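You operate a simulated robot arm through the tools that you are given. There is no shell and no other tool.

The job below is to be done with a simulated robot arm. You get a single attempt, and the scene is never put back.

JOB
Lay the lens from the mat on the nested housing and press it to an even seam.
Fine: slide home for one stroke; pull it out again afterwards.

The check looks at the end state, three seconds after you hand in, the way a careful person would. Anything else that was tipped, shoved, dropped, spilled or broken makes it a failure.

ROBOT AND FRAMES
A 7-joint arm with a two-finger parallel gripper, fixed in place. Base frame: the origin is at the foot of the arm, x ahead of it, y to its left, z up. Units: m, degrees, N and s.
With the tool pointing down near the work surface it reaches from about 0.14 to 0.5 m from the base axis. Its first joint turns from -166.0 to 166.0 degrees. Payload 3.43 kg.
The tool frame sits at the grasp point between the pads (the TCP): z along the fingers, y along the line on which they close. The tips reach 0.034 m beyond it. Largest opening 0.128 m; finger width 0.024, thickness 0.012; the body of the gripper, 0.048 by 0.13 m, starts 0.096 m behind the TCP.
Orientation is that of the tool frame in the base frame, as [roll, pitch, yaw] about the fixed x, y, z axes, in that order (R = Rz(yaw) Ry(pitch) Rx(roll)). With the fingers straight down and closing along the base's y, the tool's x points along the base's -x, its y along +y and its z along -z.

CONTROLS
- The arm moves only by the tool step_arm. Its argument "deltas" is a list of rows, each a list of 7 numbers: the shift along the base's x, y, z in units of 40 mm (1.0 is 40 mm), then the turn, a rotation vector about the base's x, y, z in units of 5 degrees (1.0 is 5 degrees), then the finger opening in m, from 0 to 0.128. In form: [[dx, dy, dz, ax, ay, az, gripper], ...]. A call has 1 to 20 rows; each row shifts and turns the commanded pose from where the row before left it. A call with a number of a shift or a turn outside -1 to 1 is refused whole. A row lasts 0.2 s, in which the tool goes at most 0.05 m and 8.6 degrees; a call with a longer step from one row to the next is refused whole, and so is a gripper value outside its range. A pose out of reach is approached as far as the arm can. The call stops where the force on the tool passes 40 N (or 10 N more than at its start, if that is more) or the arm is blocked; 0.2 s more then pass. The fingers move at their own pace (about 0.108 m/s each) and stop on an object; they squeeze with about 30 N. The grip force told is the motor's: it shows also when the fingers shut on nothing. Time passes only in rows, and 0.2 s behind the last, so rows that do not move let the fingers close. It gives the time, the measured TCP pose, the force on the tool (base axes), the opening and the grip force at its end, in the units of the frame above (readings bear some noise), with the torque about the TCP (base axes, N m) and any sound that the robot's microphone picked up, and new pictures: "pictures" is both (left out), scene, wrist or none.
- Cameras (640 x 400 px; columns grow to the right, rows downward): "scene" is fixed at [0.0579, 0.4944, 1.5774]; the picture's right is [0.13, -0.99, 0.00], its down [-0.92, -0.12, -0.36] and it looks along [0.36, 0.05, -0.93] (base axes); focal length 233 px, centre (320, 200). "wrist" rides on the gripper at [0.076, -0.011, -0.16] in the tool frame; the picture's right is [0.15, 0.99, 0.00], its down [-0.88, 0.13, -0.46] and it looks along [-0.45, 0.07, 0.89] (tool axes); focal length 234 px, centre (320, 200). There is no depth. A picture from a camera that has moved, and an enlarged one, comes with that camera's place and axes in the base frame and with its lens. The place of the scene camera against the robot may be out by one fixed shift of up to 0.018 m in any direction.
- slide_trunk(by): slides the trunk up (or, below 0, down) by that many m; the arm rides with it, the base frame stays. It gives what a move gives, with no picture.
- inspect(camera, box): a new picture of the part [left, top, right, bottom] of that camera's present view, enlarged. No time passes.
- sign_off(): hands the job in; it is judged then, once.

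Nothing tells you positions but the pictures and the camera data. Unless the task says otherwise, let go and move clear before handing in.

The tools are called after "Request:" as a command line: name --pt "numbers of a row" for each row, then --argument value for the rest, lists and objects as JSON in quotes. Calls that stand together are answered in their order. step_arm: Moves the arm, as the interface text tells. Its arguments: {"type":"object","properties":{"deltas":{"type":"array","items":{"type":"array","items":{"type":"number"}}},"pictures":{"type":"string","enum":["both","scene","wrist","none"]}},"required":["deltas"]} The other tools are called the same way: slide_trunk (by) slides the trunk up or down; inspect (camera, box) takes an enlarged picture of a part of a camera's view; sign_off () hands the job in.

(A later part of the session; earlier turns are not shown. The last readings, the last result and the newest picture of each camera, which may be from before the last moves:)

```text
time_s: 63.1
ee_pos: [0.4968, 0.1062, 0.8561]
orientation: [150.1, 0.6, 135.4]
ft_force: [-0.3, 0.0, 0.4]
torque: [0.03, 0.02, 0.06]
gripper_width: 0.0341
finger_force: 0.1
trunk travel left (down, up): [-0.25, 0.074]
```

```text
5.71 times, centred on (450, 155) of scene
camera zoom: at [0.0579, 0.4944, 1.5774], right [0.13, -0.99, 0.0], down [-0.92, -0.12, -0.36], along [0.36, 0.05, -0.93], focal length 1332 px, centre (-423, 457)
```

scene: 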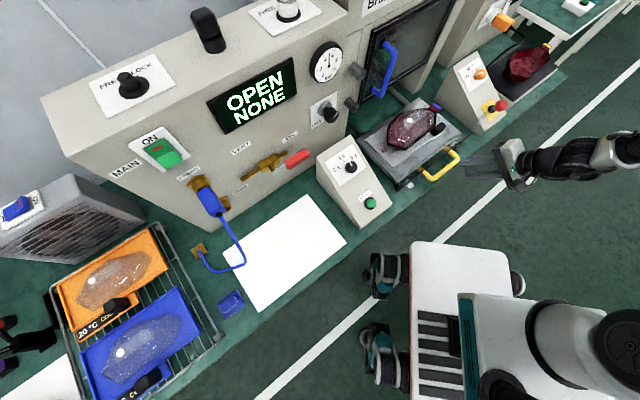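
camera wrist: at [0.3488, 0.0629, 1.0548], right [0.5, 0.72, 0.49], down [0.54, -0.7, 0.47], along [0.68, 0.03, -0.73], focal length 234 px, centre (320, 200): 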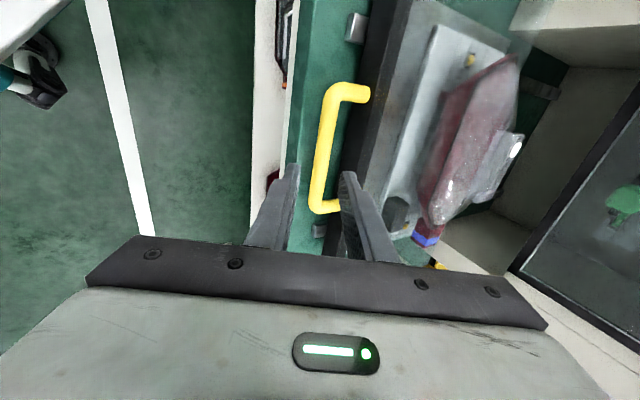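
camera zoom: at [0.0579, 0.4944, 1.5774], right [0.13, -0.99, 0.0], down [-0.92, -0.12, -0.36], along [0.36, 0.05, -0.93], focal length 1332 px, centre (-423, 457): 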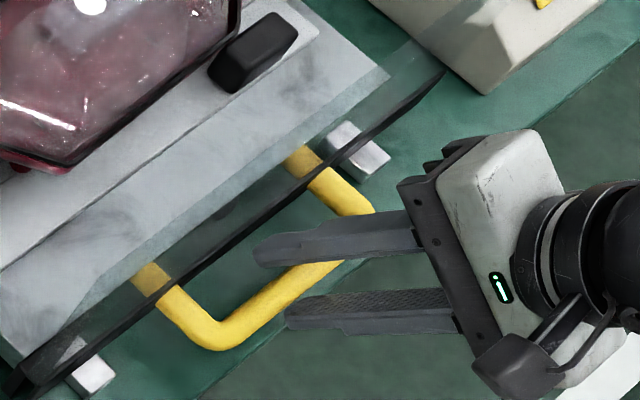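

The bar lies between the pads near the tips. I'll close on it.

Request:
step_arm --pt "0 0 0 0 0 0 0.026" --pt "0 0 0 0 0 0 0.02" --pt "0 0 0 0 0 0 0.015" --pt "0 0 0 0 0 0 0.01" --pt "0 0 0 0 0 0 0.008" --pictures "wrist"

Request:
inspect --camera "scene" --box '[380, 90, 490, 190]'

```text
time_s: 64.3
ee_pos: [0.4955, 0.1051, 0.8556]
orientation: [150.2, 0.6, 135.3]
ft_force: [-2.0, -2.7, -4.7]
torque: [-0.27, -0.02, -0.2]
gripper_width: 0.018
finger_force: 45.1
trunk travel left (down, up): [-0.25, 0.074]
camera wrist: at [0.3782, 0.0946, 0.9877], right [0.5, 0.72, 0.49], down [0.54, -0.7, 0.47], along [0.68, 0.03, -0.73], focal length 234 px, centre (320, 200)
```

wrist: 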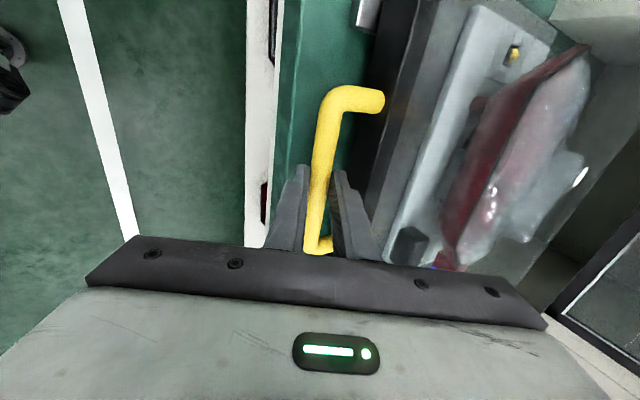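

```text
4.00 times, centred on (435, 140) of scene
camera zoom: at [0.0579, 0.4944, 1.5774], right [0.13, -0.99, 0.0], down [-0.92, -0.12, -0.36], along [0.36, 0.05, -0.93], focal length 932 px, centre (-140, 440)
```

zoom: 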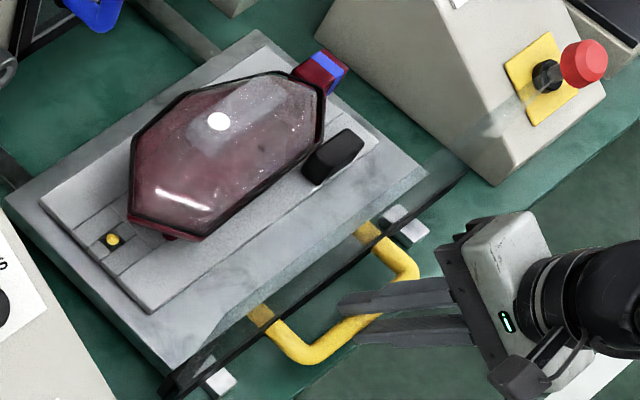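

The handle is held (18 mm bar). I'll start pushing the slide in slowly and watch the force.

Request:
step_arm --pt "0.1 0.098 0 0 0 0 0.008" --pt "0.15 0.147 0 0 0 0 0.008" --pt "0.2 0.195 0 0 0 0 0.008" --pictures "scene"

Request:
inspect --camera "scene" --box '[350, 60, 490, 190]'

```text
time_s: 65.1
ee_pos: [0.5163, 0.1235, 0.8557]
orientation: [150.1, 0.6, 135.3]
ft_force: [-0.7, 2.9, -10.3]
torque: [-0.76, -0.55, -0.78]
gripper_width: 0.0176
finger_force: 45.0
trunk travel left (down, up): [-0.25, 0.074]
```

scene: 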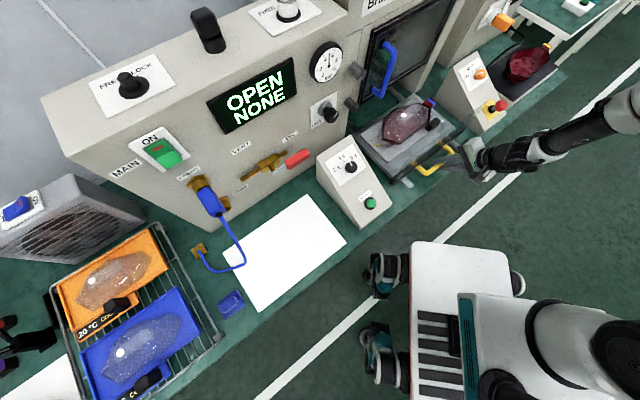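

```text
3.08 times, centred on (420, 125) of scene
camera zoom: at [0.0579, 0.4944, 1.5774], right [0.13, -0.99, 0.0], down [-0.92, -0.12, -0.36], along [0.36, 0.05, -0.93], focal length 717 px, centre (12, 431)
```

zoom: 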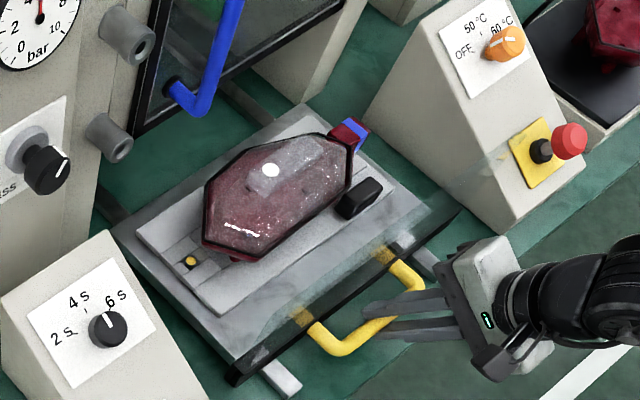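

The slide runs freely with the handle. I'll continue pushing, relieving the small vertical strain as I go.

Request:
step_arm --pt "0.2 0.195 -0.015 0 0 0 0.008" --pt "0.22 0.215 -0.01 0 0 0 0.008" --pt "0.22 0.215 0 0 0 0 0.008" --pt "0.22 0.215 0 0 0 0 0.008" --pictures "scene"

Request:
inspect --camera "scene" --box '[350, 60, 490, 190]'

```text
time_s: 66.1
ee_pos: [0.55, 0.1586, 0.855]
orientation: [150.0, 0.6, 135.4]
ft_force: [-3.3, 6.4, 0.0]
torque: [0.27, 0.26, 0.14]
gripper_width: 0.0179
finger_force: 44.5
trunk travel left (down, up): [-0.25, 0.074]
```

scene: 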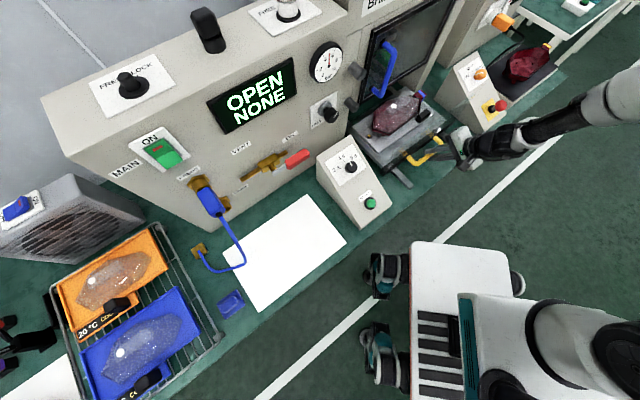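

```text
3.08 times, centred on (420, 125) of scene
camera zoom: at [0.0579, 0.4944, 1.5774], right [0.13, -0.99, 0.0], down [-0.92, -0.12, -0.36], along [0.36, 0.05, -0.93], focal length 717 px, centre (12, 431)
```

zoom: 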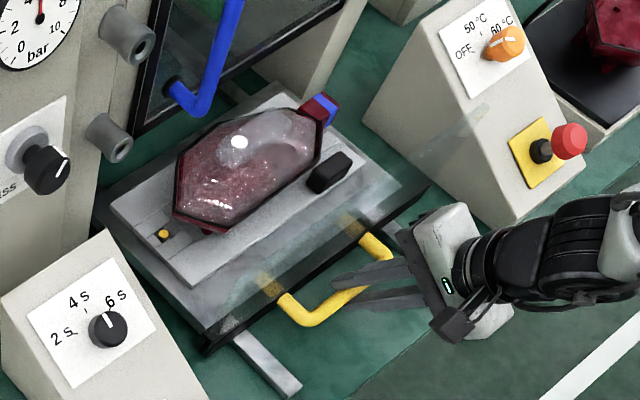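

Request:
step_arm --pt "0.21 0.235 0 0 0 0 0.008" --pt "0.215 0.23 0 0 0 0 0.008" --pt "0.22 0.222 0 0 0 0 0.008" --pt "0.22 0.222 0 0 0 0 0.008" --pt "0.22 0.222 0 0 0 0 0.008" --pictures "scene"

Request:
inspect --camera "scene" --box '[330, 50, 490, 190]'

```text
time_s: 67.3
ee_pos: [0.5944, 0.2021, 0.8556]
orientation: [150.0, 0.6, 135.3]
ft_force: [-2.4, 3.0, 4.8]
torque: [0.29, 0.2, -0.04]
gripper_width: 0.0177
finger_force: 44.8
trunk travel left (down, up): [-0.25, 0.074]
```

scene: 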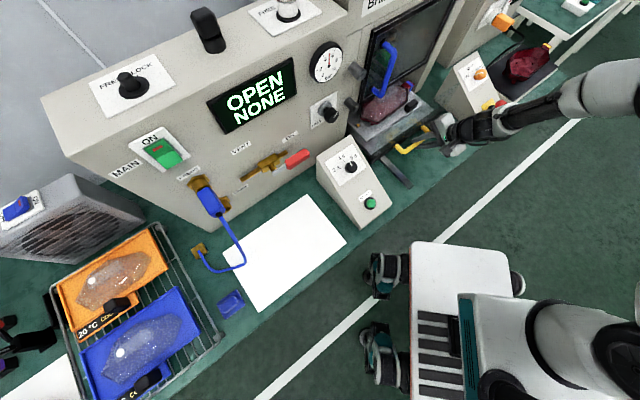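

```text
2.86 times, centred on (410, 120) of scene
camera zoom: at [0.0579, 0.4944, 1.5774], right [0.13, -0.99, 0.0], down [-0.92, -0.12, -0.36], along [0.36, 0.05, -0.93], focal length 666 px, centre (63, 429)
```

zoom: 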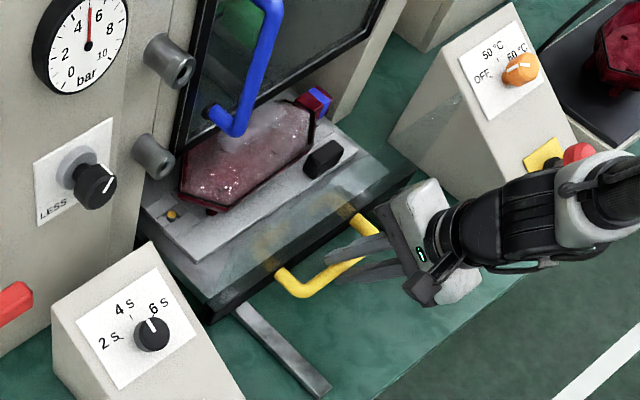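

Request:
step_arm --pt "0.22 0.222 -0.01 0 0 0 0.008" --pt "0.22 0.222 -0.01 0 0 0 0.008" --pt "0.22 0.222 0 0 0 0 0.008" --pt "0.22 0.222 0 0 0 0 0.008" --pictures "both"

Request:
inspect --camera "scene" --box '[330, 40, 490, 180]'

```text
time_s: 68.3
ee_pos: [0.6282, 0.2367, 0.8542]
orientation: [150.1, 0.7, 135.2]
ft_force: [-1.1, 2.5, 9.7]
torque: [0.35, 0.13, 0.17]
gripper_width: 0.0178
finger_force: 45.1
trunk travel left (down, up): [-0.25, 0.074]
camera wrist: at [0.5104, 0.227, 0.9872], right [0.49, 0.72, 0.49], down [0.54, -0.7, 0.47], along [0.68, 0.03, -0.73], focal length 234 px, centre (320, 200)
```

scene: 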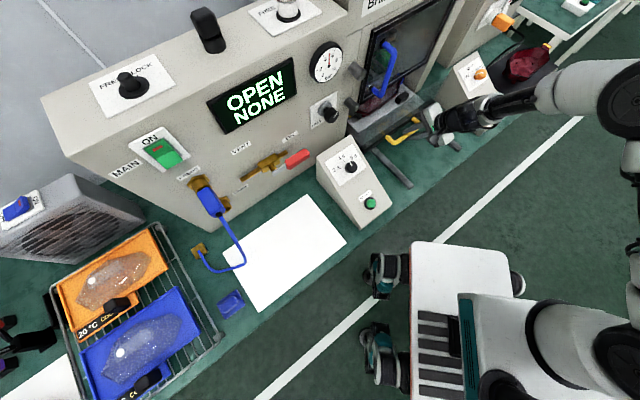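
wrist: 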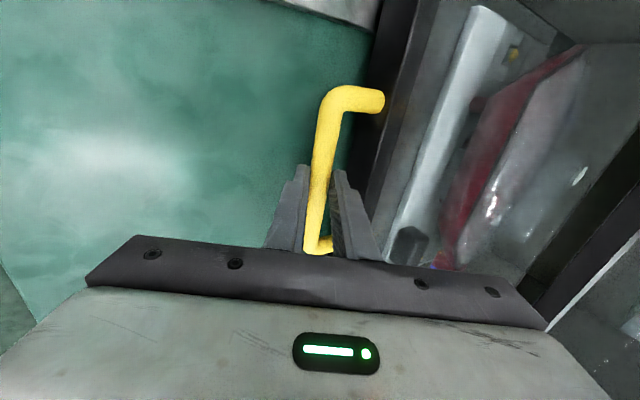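

```text
2.86 times, centred on (410, 110) of scene
camera zoom: at [0.0579, 0.4944, 1.5774], right [0.13, -0.99, 0.0], down [-0.92, -0.12, -0.36], along [0.36, 0.05, -0.93], focal length 666 px, centre (63, 457)
```

zoom: 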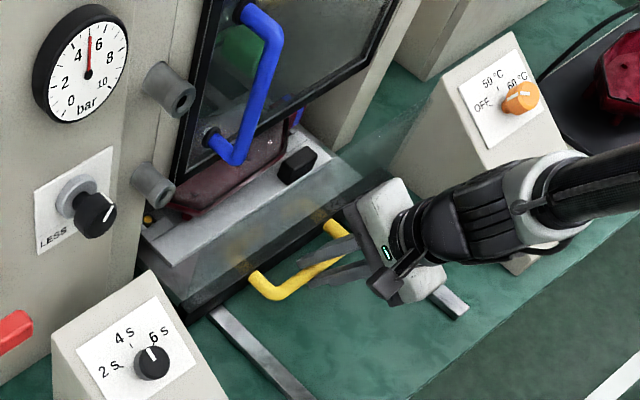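

Request:
step_arm --pt "0.2 0.202 0.015 0 0 0 0.008" --pt "0.2 0.202 0 0 0 0 0.008" --pictures "none"

Request:
inspect --camera "scene" --box '[330, 40, 490, 180]'

Request:
inspect --camera "wrist" --box '[340, 0, 640, 300]'

```text
time_s: 68.9
ee_pos: [0.6448, 0.2528, 0.8542]
orientation: [150.1, 0.8, 135.2]
ft_force: [1.0, -0.3, 4.5]
torque: [-0.03, -0.07, -0.07]
gripper_width: 0.0174
finger_force: 44.6
trunk travel left (down, up): [-0.25, 0.074]
```

```text
2.86 times, centred on (410, 110) of scene
camera zoom: at [0.0579, 0.4944, 1.5774], right [0.13, -0.99, 0.0], down [-0.92, -0.12, -0.36], along [0.36, 0.05, -0.93], focal length 666 px, centre (63, 457)
```

zoom: 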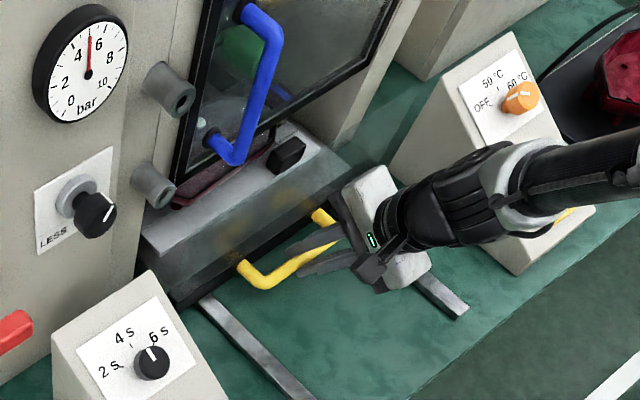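

```text
1.33 times, centred on (490, 150) of wrist
camera zoom: at [0.5262, 0.2429, 0.9873], right [0.5, 0.72, 0.49], down [0.54, -0.7, 0.47], along [0.68, 0.03, -0.73], focal length 312 px, centre (93, 267)
```

zoom: 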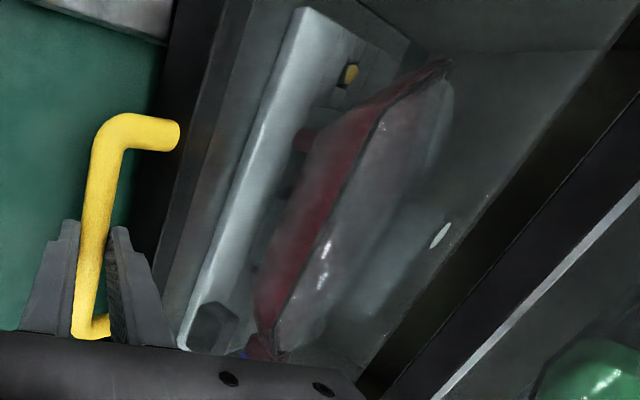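

Request:
step_arm --pt "0.18 0.182 0.005 0 0 0 0.008" --pt "0.18 0.182 0 0 0 0 0.008" --pictures "none"

Request:
step_arm --pt "0.14 0.142 0 0 0 0 0.008" --pt "0.1 0.1 0 0 0 0 0.008" --pictures "scene"

Request:
inspect --camera "scene" --box '[330, 40, 490, 180]'

```text
time_s: 69.5
ee_pos: [0.6595, 0.2683, 0.8561]
orientation: [150.1, 0.7, 135.2]
ft_force: [2.9, -2.8, 3.2]
torque: [0.06, 0.01, 0.13]
gripper_width: 0.0177
finger_force: 45.0
trunk travel left (down, up): [-0.25, 0.074]
```

```text
time_s: 70.1
ee_pos: [0.6688, 0.2767, 0.8552]
orientation: [150.1, 0.6, 135.3]
ft_force: [2.4, -4.1, 4.3]
torque: [0.09, 0.04, 0.02]
gripper_width: 0.0175
finger_force: 46.0
trunk travel left (down, up): [-0.25, 0.074]
```

scene: 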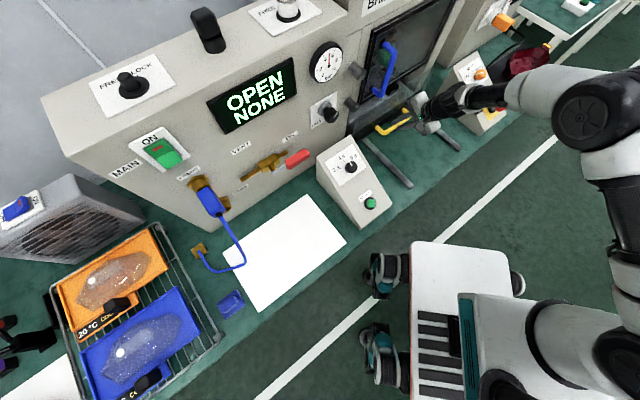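

```text
2.86 times, centred on (410, 110) of scene
camera zoom: at [0.0579, 0.4944, 1.5774], right [0.13, -0.99, 0.0], down [-0.92, -0.12, -0.36], along [0.36, 0.05, -0.93], focal length 666 px, centre (63, 457)
```

zoom: 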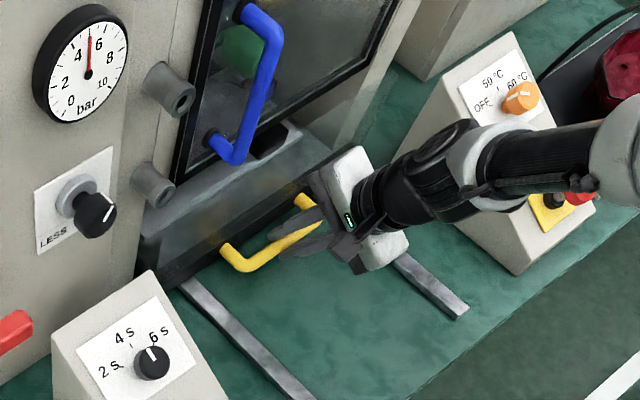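

Request:
step_arm --pt "0.16 0.135 0 0 0 0 0.008" --pt "0.12 0.11 0 0 0 0 0.008" --pictures "none"

Request:
step_arm --pt "0.12 0.115 0 0 0 0 0.008" --pt "0.1 0.1 0 0 0 0 0.008" --pictures "scene"

Request:
inspect --camera "scene" --box '[330, 40, 490, 180]'

```text
time_s: 70.7
ee_pos: [0.6788, 0.2876, 0.856]
orientation: [150.1, 0.6, 135.3]
ft_force: [-0.1, -0.3, 2.4]
torque: [-0.5, -0.52, -0.54]
gripper_width: 0.0178
finger_force: 45.2
trunk travel left (down, up): [-0.25, 0.074]
```

```text
time_s: 71.3
ee_pos: [0.6859, 0.2955, 0.8544]
orientation: [150.2, 0.6, 135.3]
ft_force: [-8.0, -6.5, 7.7]
torque: [-0.3, -0.27, -0.25]
gripper_width: 0.0175
finger_force: 45.1
trunk travel left (down, up): [-0.25, 0.074]
```

scene: 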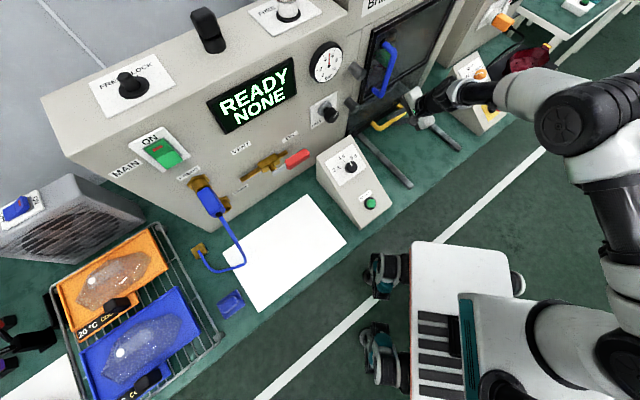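

```text
2.86 times, centred on (410, 110) of scene
camera zoom: at [0.0579, 0.4944, 1.5774], right [0.13, -0.99, 0.0], down [-0.92, -0.12, -0.36], along [0.36, 0.05, -0.93], focal length 666 px, centre (63, 457)
```

zoom: 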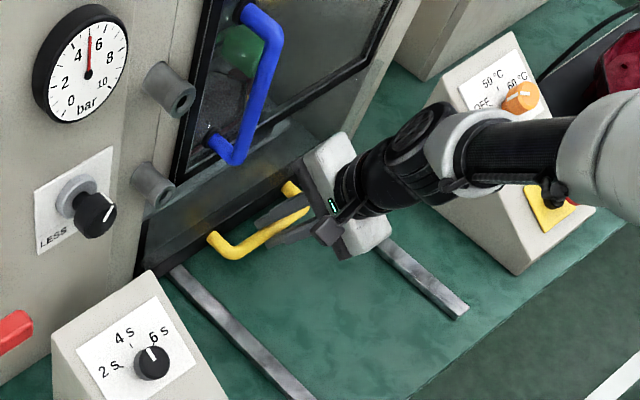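

The display now reads READY with the slide home. I'll let go of the handle, back out along the tool axis, and check the slide stays home.

Request:
step_arm --pt "0 0 0 0 0 0 0.02" --pt "0 0 0 0 0 0 0.026" --pt "0 0 0 0 0 0 0.034" --pt "0 0 0 0 0 0 0.034" --pt "-0.1 -0.097 0.24 0 0 0 0.034" --pt "-0.2 -0.194 0.48 0 0 0 0.034" --pt "-0.3 -0.29 0.72 0 0 0 0.034" --pt "-0.3 -0.29 0.72 0 0 0 0.034"

Request:
inspect --camera "wrist" --box '[280, 0, 520, 200]'

Request:
inspect --camera "scene" --box '[330, 40, 490, 180]'

```text
time_s: 73.1
ee_pos: [0.6506, 0.261, 0.9406]
orientation: [150.2, 0.6, 135.3]
ft_force: [0.1, 0.6, 0.3]
torque: [0.04, -0.03, 0.01]
gripper_width: 0.0338
finger_force: 0.1
trunk travel left (down, up): [-0.25, 0.074]
camera wrist: at [0.5332, 0.2502, 1.0729], right [0.5, 0.72, 0.49], down [0.54, -0.7, 0.47], along [0.68, 0.03, -0.73], focal length 234 px, centre (320, 200)
```

scene: 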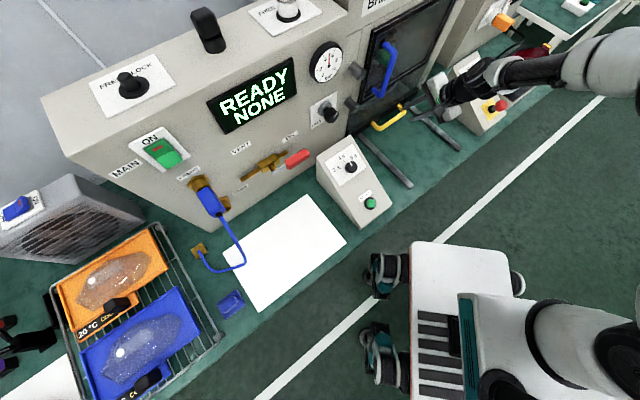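
wrist: 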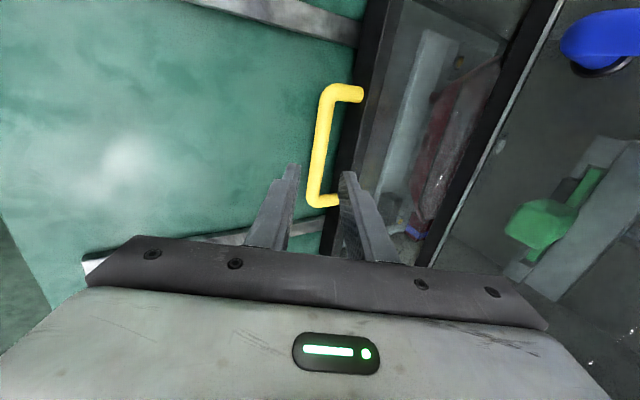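

```text
2.00 times, centred on (400, 100) of wrist
camera zoom: at [0.5332, 0.2502, 1.0729], right [0.5, 0.72, 0.49], down [0.54, -0.7, 0.47], along [0.68, 0.03, -0.73], focal length 468 px, centre (160, 400)
```

zoom: 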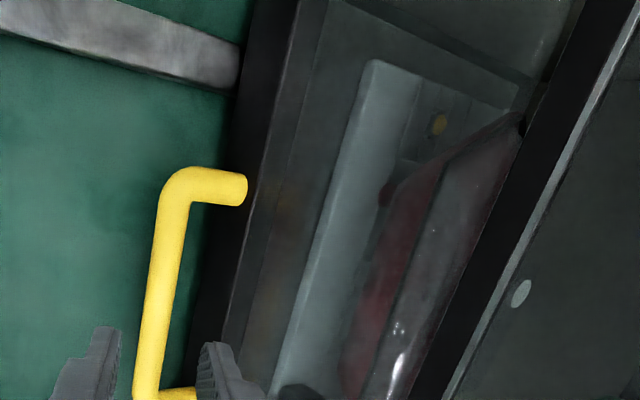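

```text
2.86 times, centred on (410, 110) of scene
camera zoom: at [0.0579, 0.4944, 1.5774], right [0.13, -0.99, 0.0], down [-0.92, -0.12, -0.36], along [0.36, 0.05, -0.93], focal length 666 px, centre (63, 457)
```

zoom: 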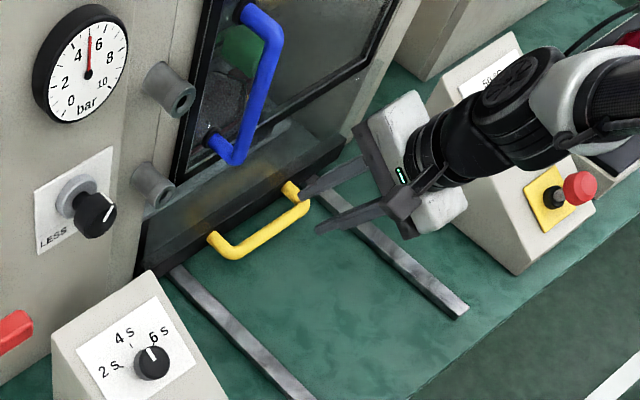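

The slide holds home and the display stays READY. Now I'll go up and across to the START button with the fingers closed, and measure its position.

Request:
step_arm --pt "-0.4 -0.4 0.9 0 0 0 0.02" --pt "-0.4 -0.4 0.9 0 0 0 0.01" --pt "-0.3 -0.2 0.9 0 0 0 0.0" --pt "-0.9 0.3 0.4 0 0 0 0.0" --pt "-0.95 0.4 0 0 0 0 0.0" --pt "-0.95 0.4 0 0 0 0 0.0" --pt "-0.95 0.4 0 0 0 0 0.0" --pt "-0.95 0.4 0 0 0 0 0.0" --pt "-0.95 0.4 0 0 0 0 0.0" --pt "-0.95 0.3 -0.2 0 0 0 0.0" --pt "-0.95 0.2 -0.2 0 0 0 0.0"

Request:
inspect --camera "wrist" --box '[220, 40, 460, 240]'

```text
time_s: 75.5
ee_pos: [0.3065, 0.3336, 1.0484]
orientation: [150.1, 0.6, 135.1]
ft_force: [0.7, -0.4, 0.1]
torque: [-0.02, 0.04, 0.04]
gripper_width: 0.0002
finger_force: 30.5
trunk travel left (down, up): [-0.25, 0.074]
camera wrist: at [0.1875, 0.323, 1.1811], right [0.5, 0.71, 0.49], down [0.54, -0.7, 0.47], along [0.68, 0.03, -0.73], focal length 234 px, centre (320, 200)
```

scene: 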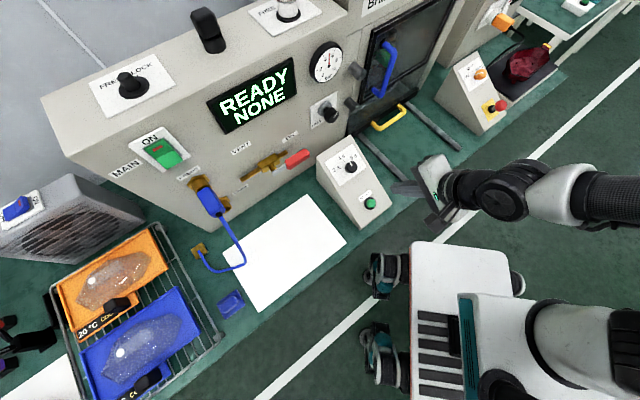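
wrist: 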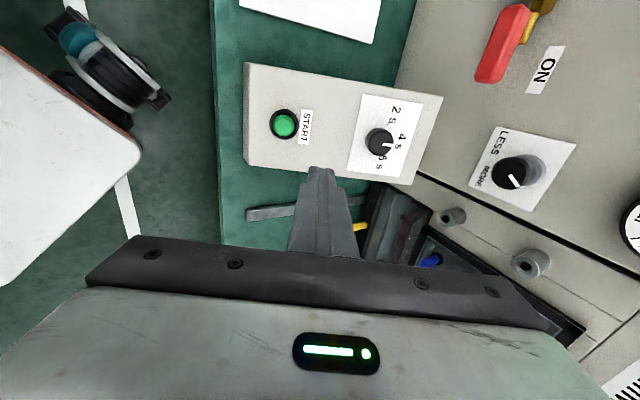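

```text
2.00 times, centred on (340, 140) of wrist
camera zoom: at [0.1875, 0.323, 1.1811], right [0.5, 0.71, 0.49], down [0.54, -0.7, 0.47], along [0.68, 0.03, -0.73], focal length 468 px, centre (280, 320)
```

zoom: 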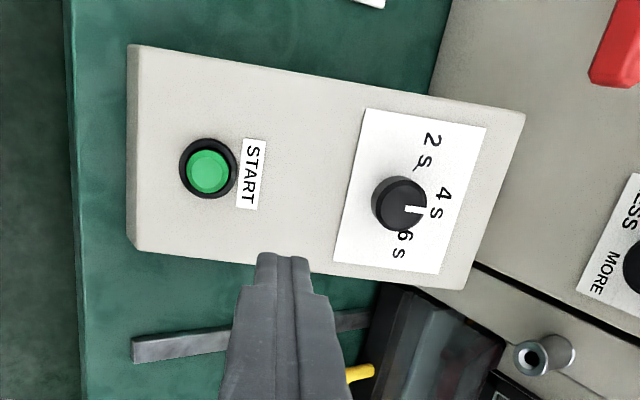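

Combining four views, the START button is at about (0.328, 0.371, 0.870) on a face sloped ~27°, nearly square to my tilted tool. I'll line up 3 cm off the button.

Request:
step_arm --pt "0 0.12 -0.9 0 0 0 0.0" --pt "0 0.12 -0.9 0 0 0 0.0" --pt "-0.02 0.12 -0.9 0 0 0 0.0" --pt "-0.02 0.01 -0.37 0 0 0 0.0"

Request:
inspect --camera "wrist" --box '[240, 60, 400, 220]'

Request:
inspect --camera "scene" --box '[320, 150, 440, 240]'

```text
time_s: 76.5
ee_pos: [0.3053, 0.3501, 0.9257]
orientation: [150.1, 0.5, 135.3]
ft_force: [-0.3, -0.7, 0.1]
torque: [0.06, 0.0, 0.01]
gripper_width: 0.0001
finger_force: 30.1
trunk travel left (down, up): [-0.25, 0.074]
camera wrist: at [0.1868, 0.3385, 1.0577], right [0.5, 0.72, 0.49], down [0.54, -0.7, 0.47], along [0.68, 0.03, -0.73], focal length 234 px, centre (320, 200)
```

scene: 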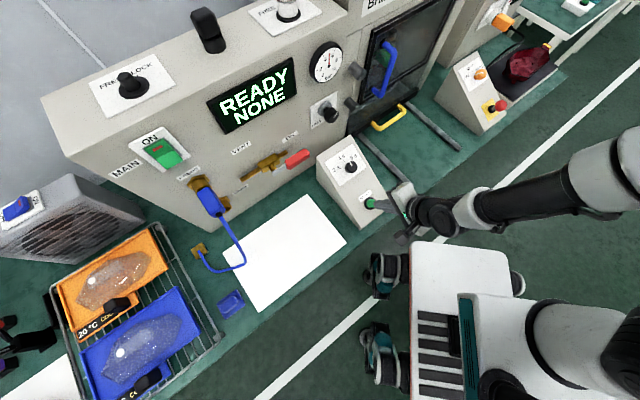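
wrist: 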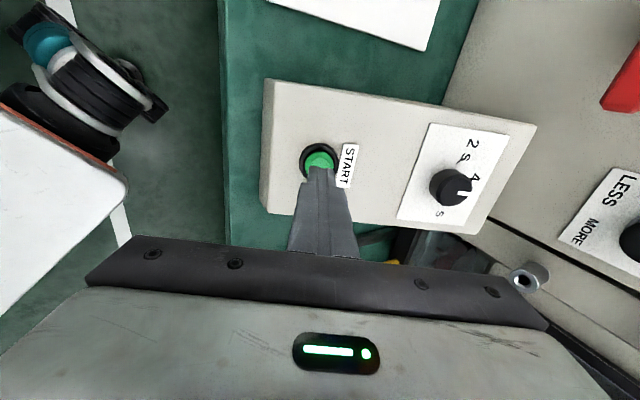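

```text
2.50 times, centred on (320, 140) of wrist
camera zoom: at [0.1868, 0.3385, 1.0577], right [0.5, 0.72, 0.49], down [0.54, -0.7, 0.47], along [0.68, 0.03, -0.73], focal length 585 px, centre (320, 350)
```

zoom: 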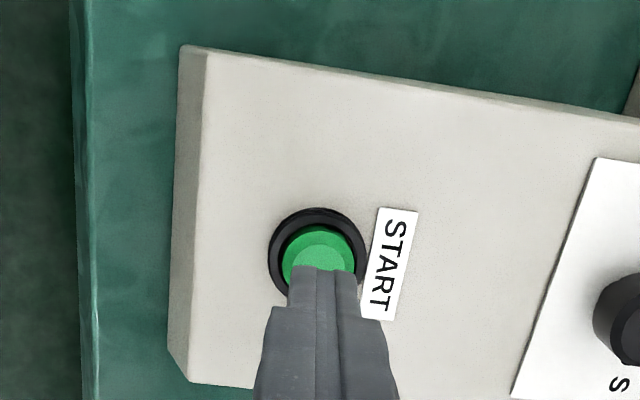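

```text
4.44 times, centred on (380, 195) of scene
camera zoom: at [0.0579, 0.4944, 1.5774], right [0.13, -0.99, 0.0], down [-0.92, -0.12, -0.36], along [0.36, 0.05, -0.93], focal length 1036 px, centre (53, 222)
```

zoom: 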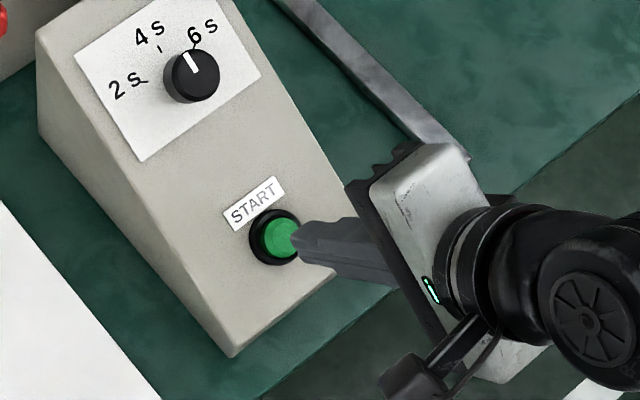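

Request:
step_arm --pt "-0.07 0.07 0 0 0 0 0.0" --pt "0.09 0.087 -0.217 0 0 0 0.0" --pt "0.09 0.087 -0.217 0 0 0 0.0" --pt "0 0 0 0 0 0 0.0" --pictures "none"

Request:
inspect --camera "scene" --box '[320, 150, 440, 240]'

Request:
inspect --camera "wrist" --box '[270, 100, 370, 200]'

```text
time_s: 77.5
ee_pos: [0.3094, 0.3577, 0.9088]
orientation: [150.1, 0.5, 135.3]
ft_force: [-0.6, 0.2, 0.4]
torque: [0.0, 0.0, 0.0]
gripper_width: 0.0001
finger_force: 29.6
trunk travel left (down, up): [-0.25, 0.074]
```

```text
4.44 times, centred on (380, 195) of scene
camera zoom: at [0.0579, 0.4944, 1.5774], right [0.13, -0.99, 0.0], down [-0.92, -0.12, -0.36], along [0.36, 0.05, -0.93], focal length 1036 px, centre (53, 222)
```

zoom: 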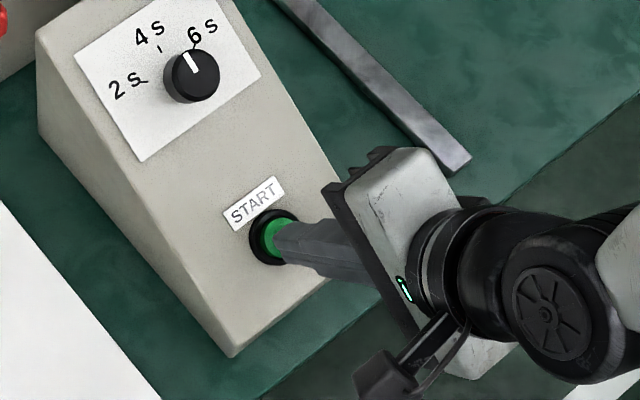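

```text
4.00 times, centred on (320, 150) of wrist
camera zoom: at [0.1914, 0.3472, 1.0406], right [0.5, 0.72, 0.49], down [0.54, -0.7, 0.47], along [0.68, 0.03, -0.73], focal length 937 px, centre (320, 400)
```

zoom: 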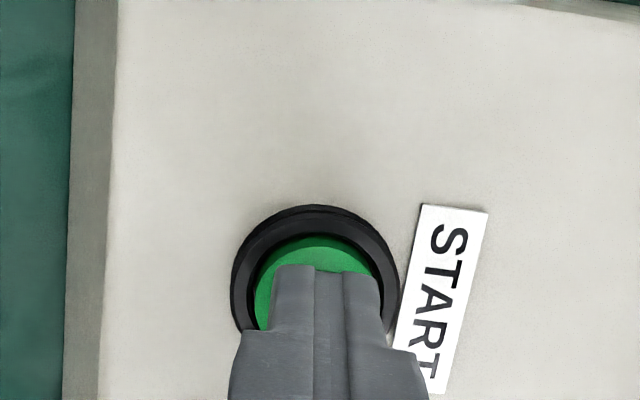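

Request:
step_arm --pt "-0.03 -0.03 -0.02 0 0 0 0.0" --pt "0.036 0.035 -0.087 0 0 0 0.0" --pt "0.018 0.017 -0.043 0 0 0 0.0" --pictures "none"

Request:
step_arm --pt "0.018 0.017 -0.043 0 0 0 0.0" --pictures "none"

Request:
inspect --camera "scene" --box '[200, 50, 300, 140]'

Request:
inspect --camera "wrist" --box '[270, 100, 370, 200]'

```text
time_s: 78.3
ee_pos: [0.3097, 0.3587, 0.9032]
orientation: [150.1, 0.6, 135.3]
ft_force: [0.3, 0.5, 0.7]
torque: [-0.04, -0.04, 0.0]
gripper_width: 0.0
finger_force: 30.1
trunk travel left (down, up): [-0.25, 0.074]
```

```text
time_s: 78.7
ee_pos: [0.3105, 0.3592, 0.9021]
orientation: [150.1, 0.6, 135.3]
ft_force: [-0.1, -1.1, 0.6]
torque: [-0.03, -0.01, 0.02]
gripper_width: 0.0
finger_force: 29.5
trunk travel left (down, up): [-0.25, 0.074]
```

```text
4.44 times, centred on (250, 95) of scene
camera zoom: at [0.0579, 0.4944, 1.5774], right [0.13, -0.99, 0.0], down [-0.92, -0.12, -0.36], along [0.36, 0.05, -0.93], focal length 1036 px, centre (631, 667)
```

zoom: 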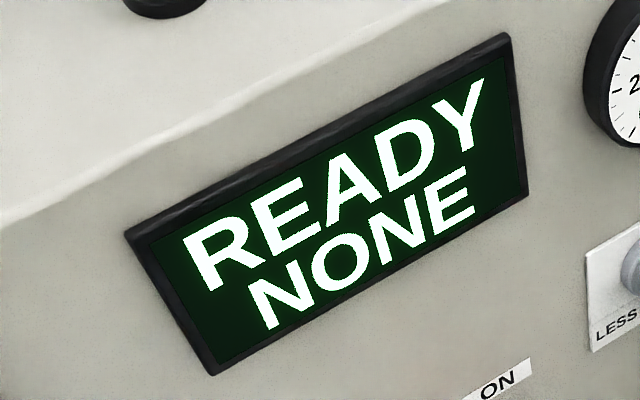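

```text
4.00 times, centred on (320, 150) of wrist
camera zoom: at [0.1923, 0.3493, 1.0336], right [0.5, 0.72, 0.49], down [0.54, -0.7, 0.47], along [0.68, 0.03, -0.73], focal length 937 px, centre (320, 400)
```

zoom: 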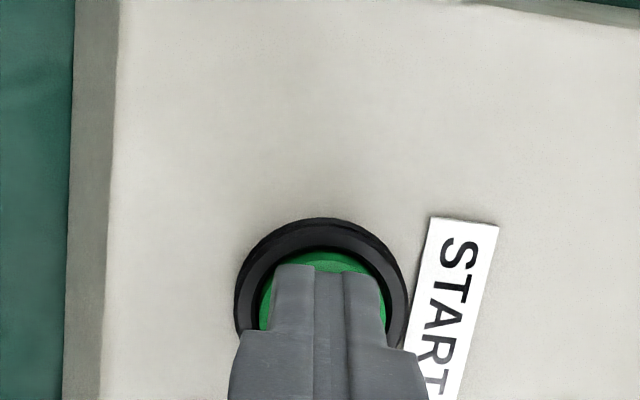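

Request:
step_arm --pt "0.018 0.017 -0.043 0 0 0 0.0" --pt "0.018 0.017 -0.043 0 0 0 0.0" --pictures "none"

Request:
step_arm --pt "0.018 0.017 -0.043 0 0 0 0.0" --pictures "scene"

```text
time_s: 79.3
ee_pos: [0.3117, 0.3604, 0.8975]
orientation: [150.1, 0.6, 135.3]
ft_force: [-1.0, 0.8, 2.6]
torque: [0.04, 0.03, 0.02]
gripper_width: 0.0
finger_force: 29.8
trunk travel left (down, up): [-0.25, 0.074]
heard: click
```

```text
time_s: 79.7
ee_pos: [0.3137, 0.3617, 0.896]
orientation: [150.2, 0.6, 135.3]
ft_force: [-2.1, -0.6, 4.8]
torque: [-0.04, 0.06, -0.05]
gripper_width: 0.0
finger_force: 29.3
trunk travel left (down, up): [-0.25, 0.074]
```

scene: 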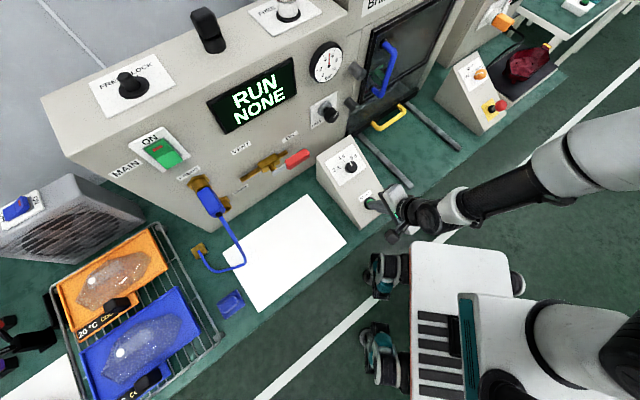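

The button clicked and the display shows RUN. I'll back the finger off the button and let the stroke finish, watching the display.

Request:
step_arm --pt "-0.07 -0.067 0.17 0 0 0 0.0" --pt "-0.14 -0.135 0.34 0 0 0 0.0" --pt "-0.2 -0.19 0.48 0 0 0 0.0" --pt "0 0 0.5 0 0 0 0.0" --pictures "scene"

Request:
inspect --camera "scene" --box '[200, 0, 460, 140]'

```text
time_s: 80.7
ee_pos: [0.2962, 0.3458, 0.9558]
orientation: [150.2, 0.6, 135.2]
ft_force: [-0.6, -0.4, 0.5]
torque: [0.02, 0.03, -0.02]
gripper_width: 0.0
finger_force: 30.6
trunk travel left (down, up): [-0.25, 0.074]
```

scene: 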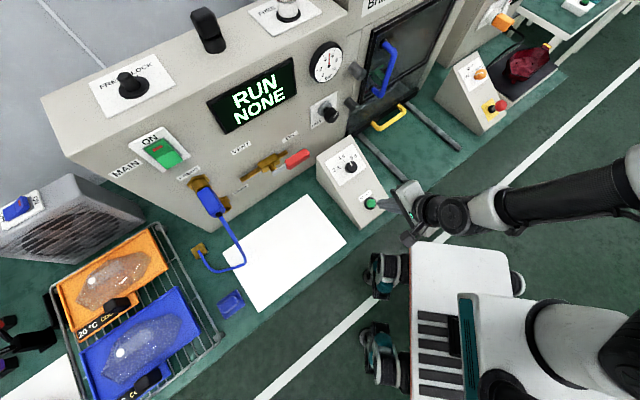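

```text
2.46 times, centred on (330, 70) of scene
camera zoom: at [0.0579, 0.4944, 1.5774], right [0.13, -0.99, 0.0], down [-0.92, -0.12, -0.36], along [0.36, 0.05, -0.93], focal length 574 px, centre (295, 520)
```

zoom: 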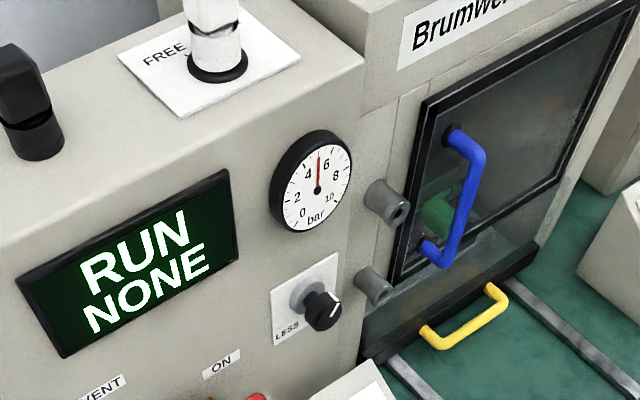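

RUN continues after release, and the press head is moving. While it cycles, I'll move back to the standoff above the handle with the fingers open, without touching anything.

Request:
step_arm --pt "0 0 0.9 0 0 0 0.01" --pt "0 0 0.9 0 0 0 0.02" --pt "0 0 0.55 0 0 0 0.03" --pt "0.95 -0.385 0 0 0 0 0.034" --pt "0.97 -0.39 0 0 0 0 0.034" --pt "0.97 -0.39 0 0 0 0 0.034" --pt "0.97 -0.39 0 0 0 0 0.034" --pt "0.97 -0.39 0 0 0 0 0.034" --pt "0.97 -0.39 0 0 0 0 0.034" --pt "0.97 -0.39 0 0 0 0 0.034" --pt "0.97 -0.39 0 0 0 0 0.034"

Request:
inspect --camera "scene" --box '[200, 0, 460, 140]'

Request:
inspect --camera "wrist" --box '[300, 0, 640, 260]'

```text
time_s: 83.1
ee_pos: [0.6058, 0.2215, 1.0497]
orientation: [150.0, 0.6, 135.4]
ft_force: [-0.5, -0.5, 0.2]
torque: [-0.03, 0.0, 0.0]
gripper_width: 0.034
finger_force: 0.0
trunk travel left (down, up): [-0.25, 0.074]
camera wrist: at [0.4877, 0.2112, 1.1825], right [0.5, 0.72, 0.49], down [0.54, -0.7, 0.47], along [0.68, 0.03, -0.73], focal length 234 px, centre (320, 200)
```

scene: 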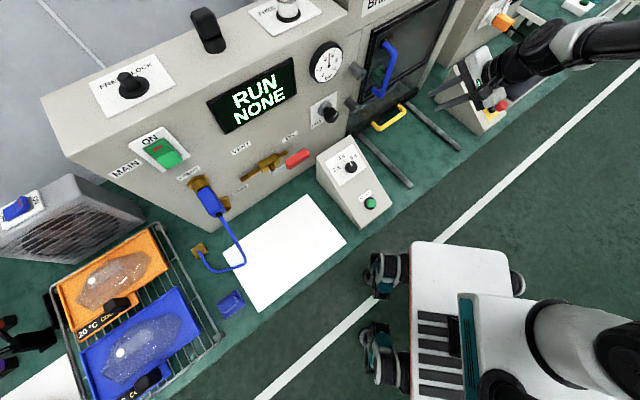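
wrist: 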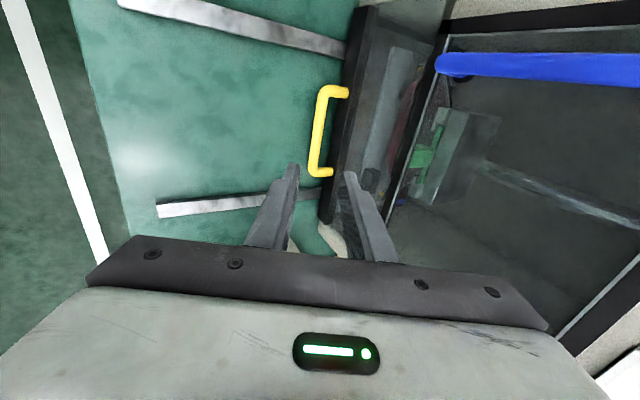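

```text
2.46 times, centred on (330, 70) of scene
camera zoom: at [0.0579, 0.4944, 1.5774], right [0.13, -0.99, 0.0], down [-0.92, -0.12, -0.36], along [0.36, 0.05, -0.93], focal length 574 px, centre (295, 520)
```

zoom: 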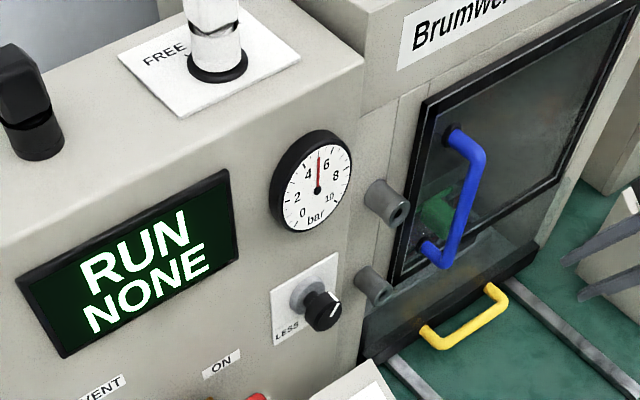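

```text
1.54 times, centred on (470, 130) of wrist
camera zoom: at [0.4877, 0.2112, 1.1825], right [0.5, 0.72, 0.49], down [0.54, -0.7, 0.47], along [0.68, 0.03, -0.73], focal length 360 px, centre (89, 308)
```

zoom: 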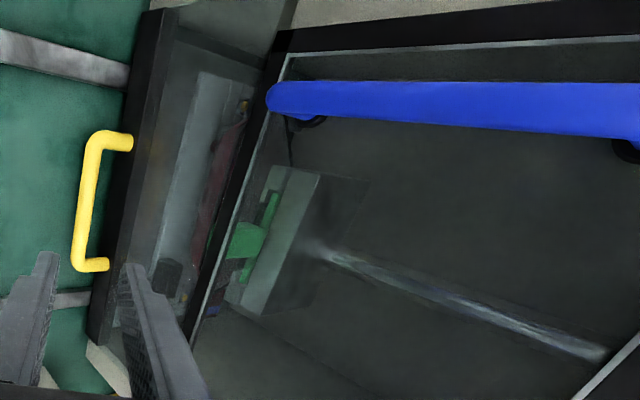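

The ram is down on the lens. I'll hold still and wait for the stroke to finish.

Request:
step_arm --pt "0 0 0 0 0 0 0.034" --pt "0 0 0 0 0 0 0.034" --pt "0 0 0 0 0 0 0.034" --pt "0 0 0 0 0 0 0.034" --pt "0 0 0 0 0 0 0.034" --pt "0 0 0 0 0 0 0.034" --pt "0 0 0 0 0 0 0.034" --pt "0 0 0 0 0 0 0.034" --pt "0 0 0 0 0 0 0.034" --pt "0 0 0 0 0 0 0.034" --pt "0 0 0 0 0 0 0.034" --pt "0 0 0 0 0 0 0.034"

Request:
inspect --camera "scene" --box '[200, 0, 460, 140]'

Request:
inspect --camera "wrist" --box '[300, 0, 640, 260]'

```text
time_s: 85.7
ee_pos: [0.6045, 0.2211, 1.0509]
orientation: [150.1, 0.7, 135.4]
ft_force: [0.4, 0.0, -0.5]
torque: [0.0, 0.02, 0.01]
gripper_width: 0.0341
finger_force: 0.0
trunk travel left (down, up): [-0.25, 0.074]
camera wrist: at [0.4873, 0.2112, 1.1825], right [0.5, 0.72, 0.49], down [0.54, -0.7, 0.47], along [0.68, 0.03, -0.73], focal length 234 px, centre (320, 200)
```

scene: 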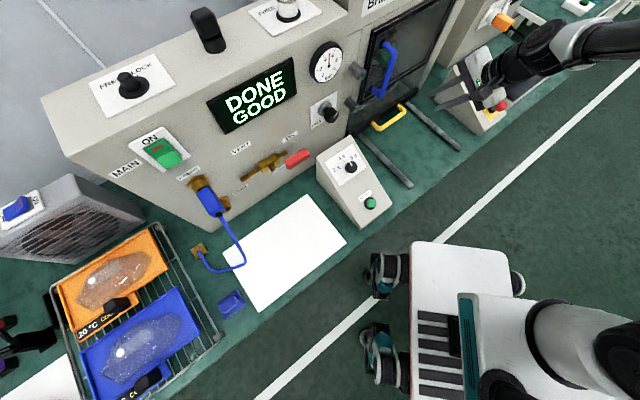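
wrist: 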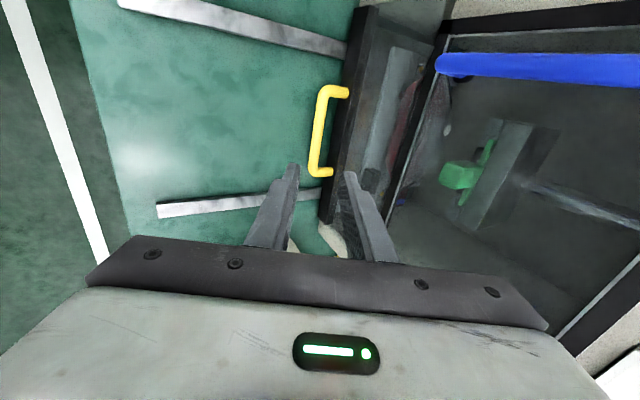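

```text
2.46 times, centred on (330, 70) of scene
camera zoom: at [0.0579, 0.4944, 1.5774], right [0.13, -0.99, 0.0], down [-0.92, -0.12, -0.36], along [0.36, 0.05, -0.93], focal length 574 px, centre (295, 520)
```

zoom: 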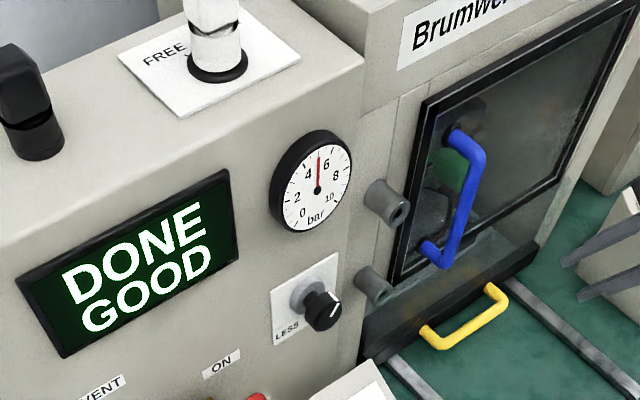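

```text
1.54 times, centred on (470, 130) of wrist
camera zoom: at [0.4873, 0.2112, 1.1825], right [0.5, 0.72, 0.49], down [0.54, -0.7, 0.47], along [0.68, 0.03, -0.73], focal length 360 px, centre (89, 308)
```

zoom: 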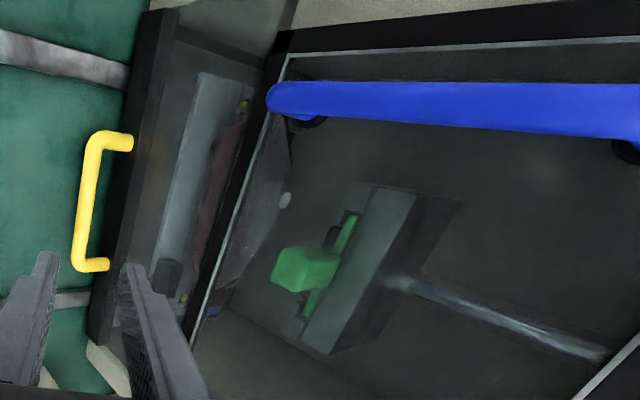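

The display reads DONE / GOOD and the ram has lifted. Now I'll go back to the handle along the same path and grip it to pull the slide out.

Request:
step_arm --pt "0.4 0.34 -0.9 0 0 0 0.034" --pt "0.4 0.34 -0.9 0 0 0 0.034" --pt "0.35 0.32 -0.95 0 0 0 0.034" --pt "0 0 0 0 0 0 0.034" --pictures "none"

Request:
inspect --camera "wrist" --box '[240, 40, 440, 230]'

Request:
inspect --camera "scene" --box '[330, 40, 490, 180]'

```text
time_s: 86.7
ee_pos: [0.6544, 0.2608, 0.9385]
orientation: [150.1, 0.6, 135.3]
ft_force: [0.5, 0.2, 0.8]
torque: [0.01, 0.06, 0.01]
gripper_width: 0.0341
finger_force: 0.0
trunk travel left (down, up): [-0.25, 0.074]
```

```text
2.11 times, centred on (340, 135) of wrist
camera zoom: at [0.5358, 0.2505, 1.0709], right [0.5, 0.72, 0.49], down [0.54, -0.7, 0.47], along [0.68, 0.03, -0.73], focal length 493 px, centre (278, 337)
```

zoom: 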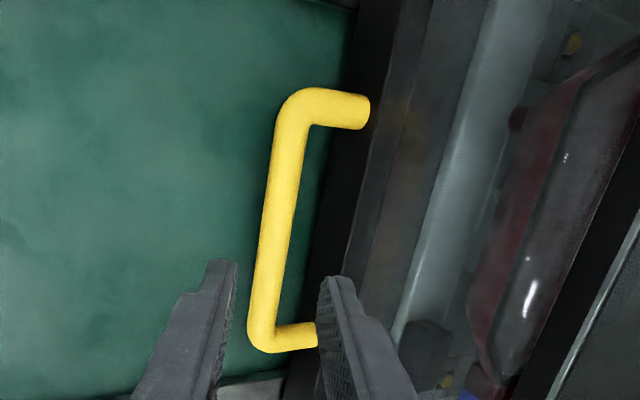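

```text
2.86 times, centred on (410, 110) of scene
camera zoom: at [0.0579, 0.4944, 1.5774], right [0.13, -0.99, 0.0], down [-0.92, -0.12, -0.36], along [0.36, 0.05, -0.93], focal length 666 px, centre (63, 457)
```

zoom: 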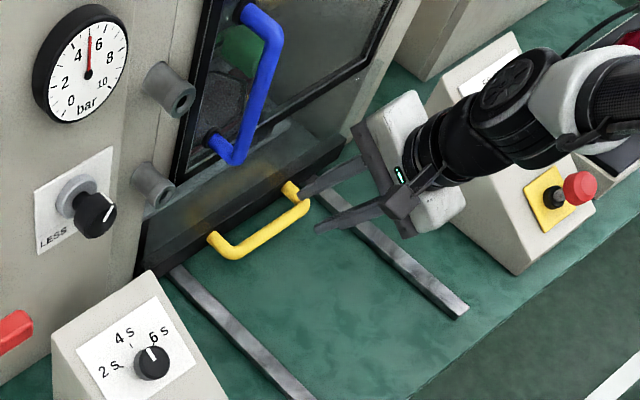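

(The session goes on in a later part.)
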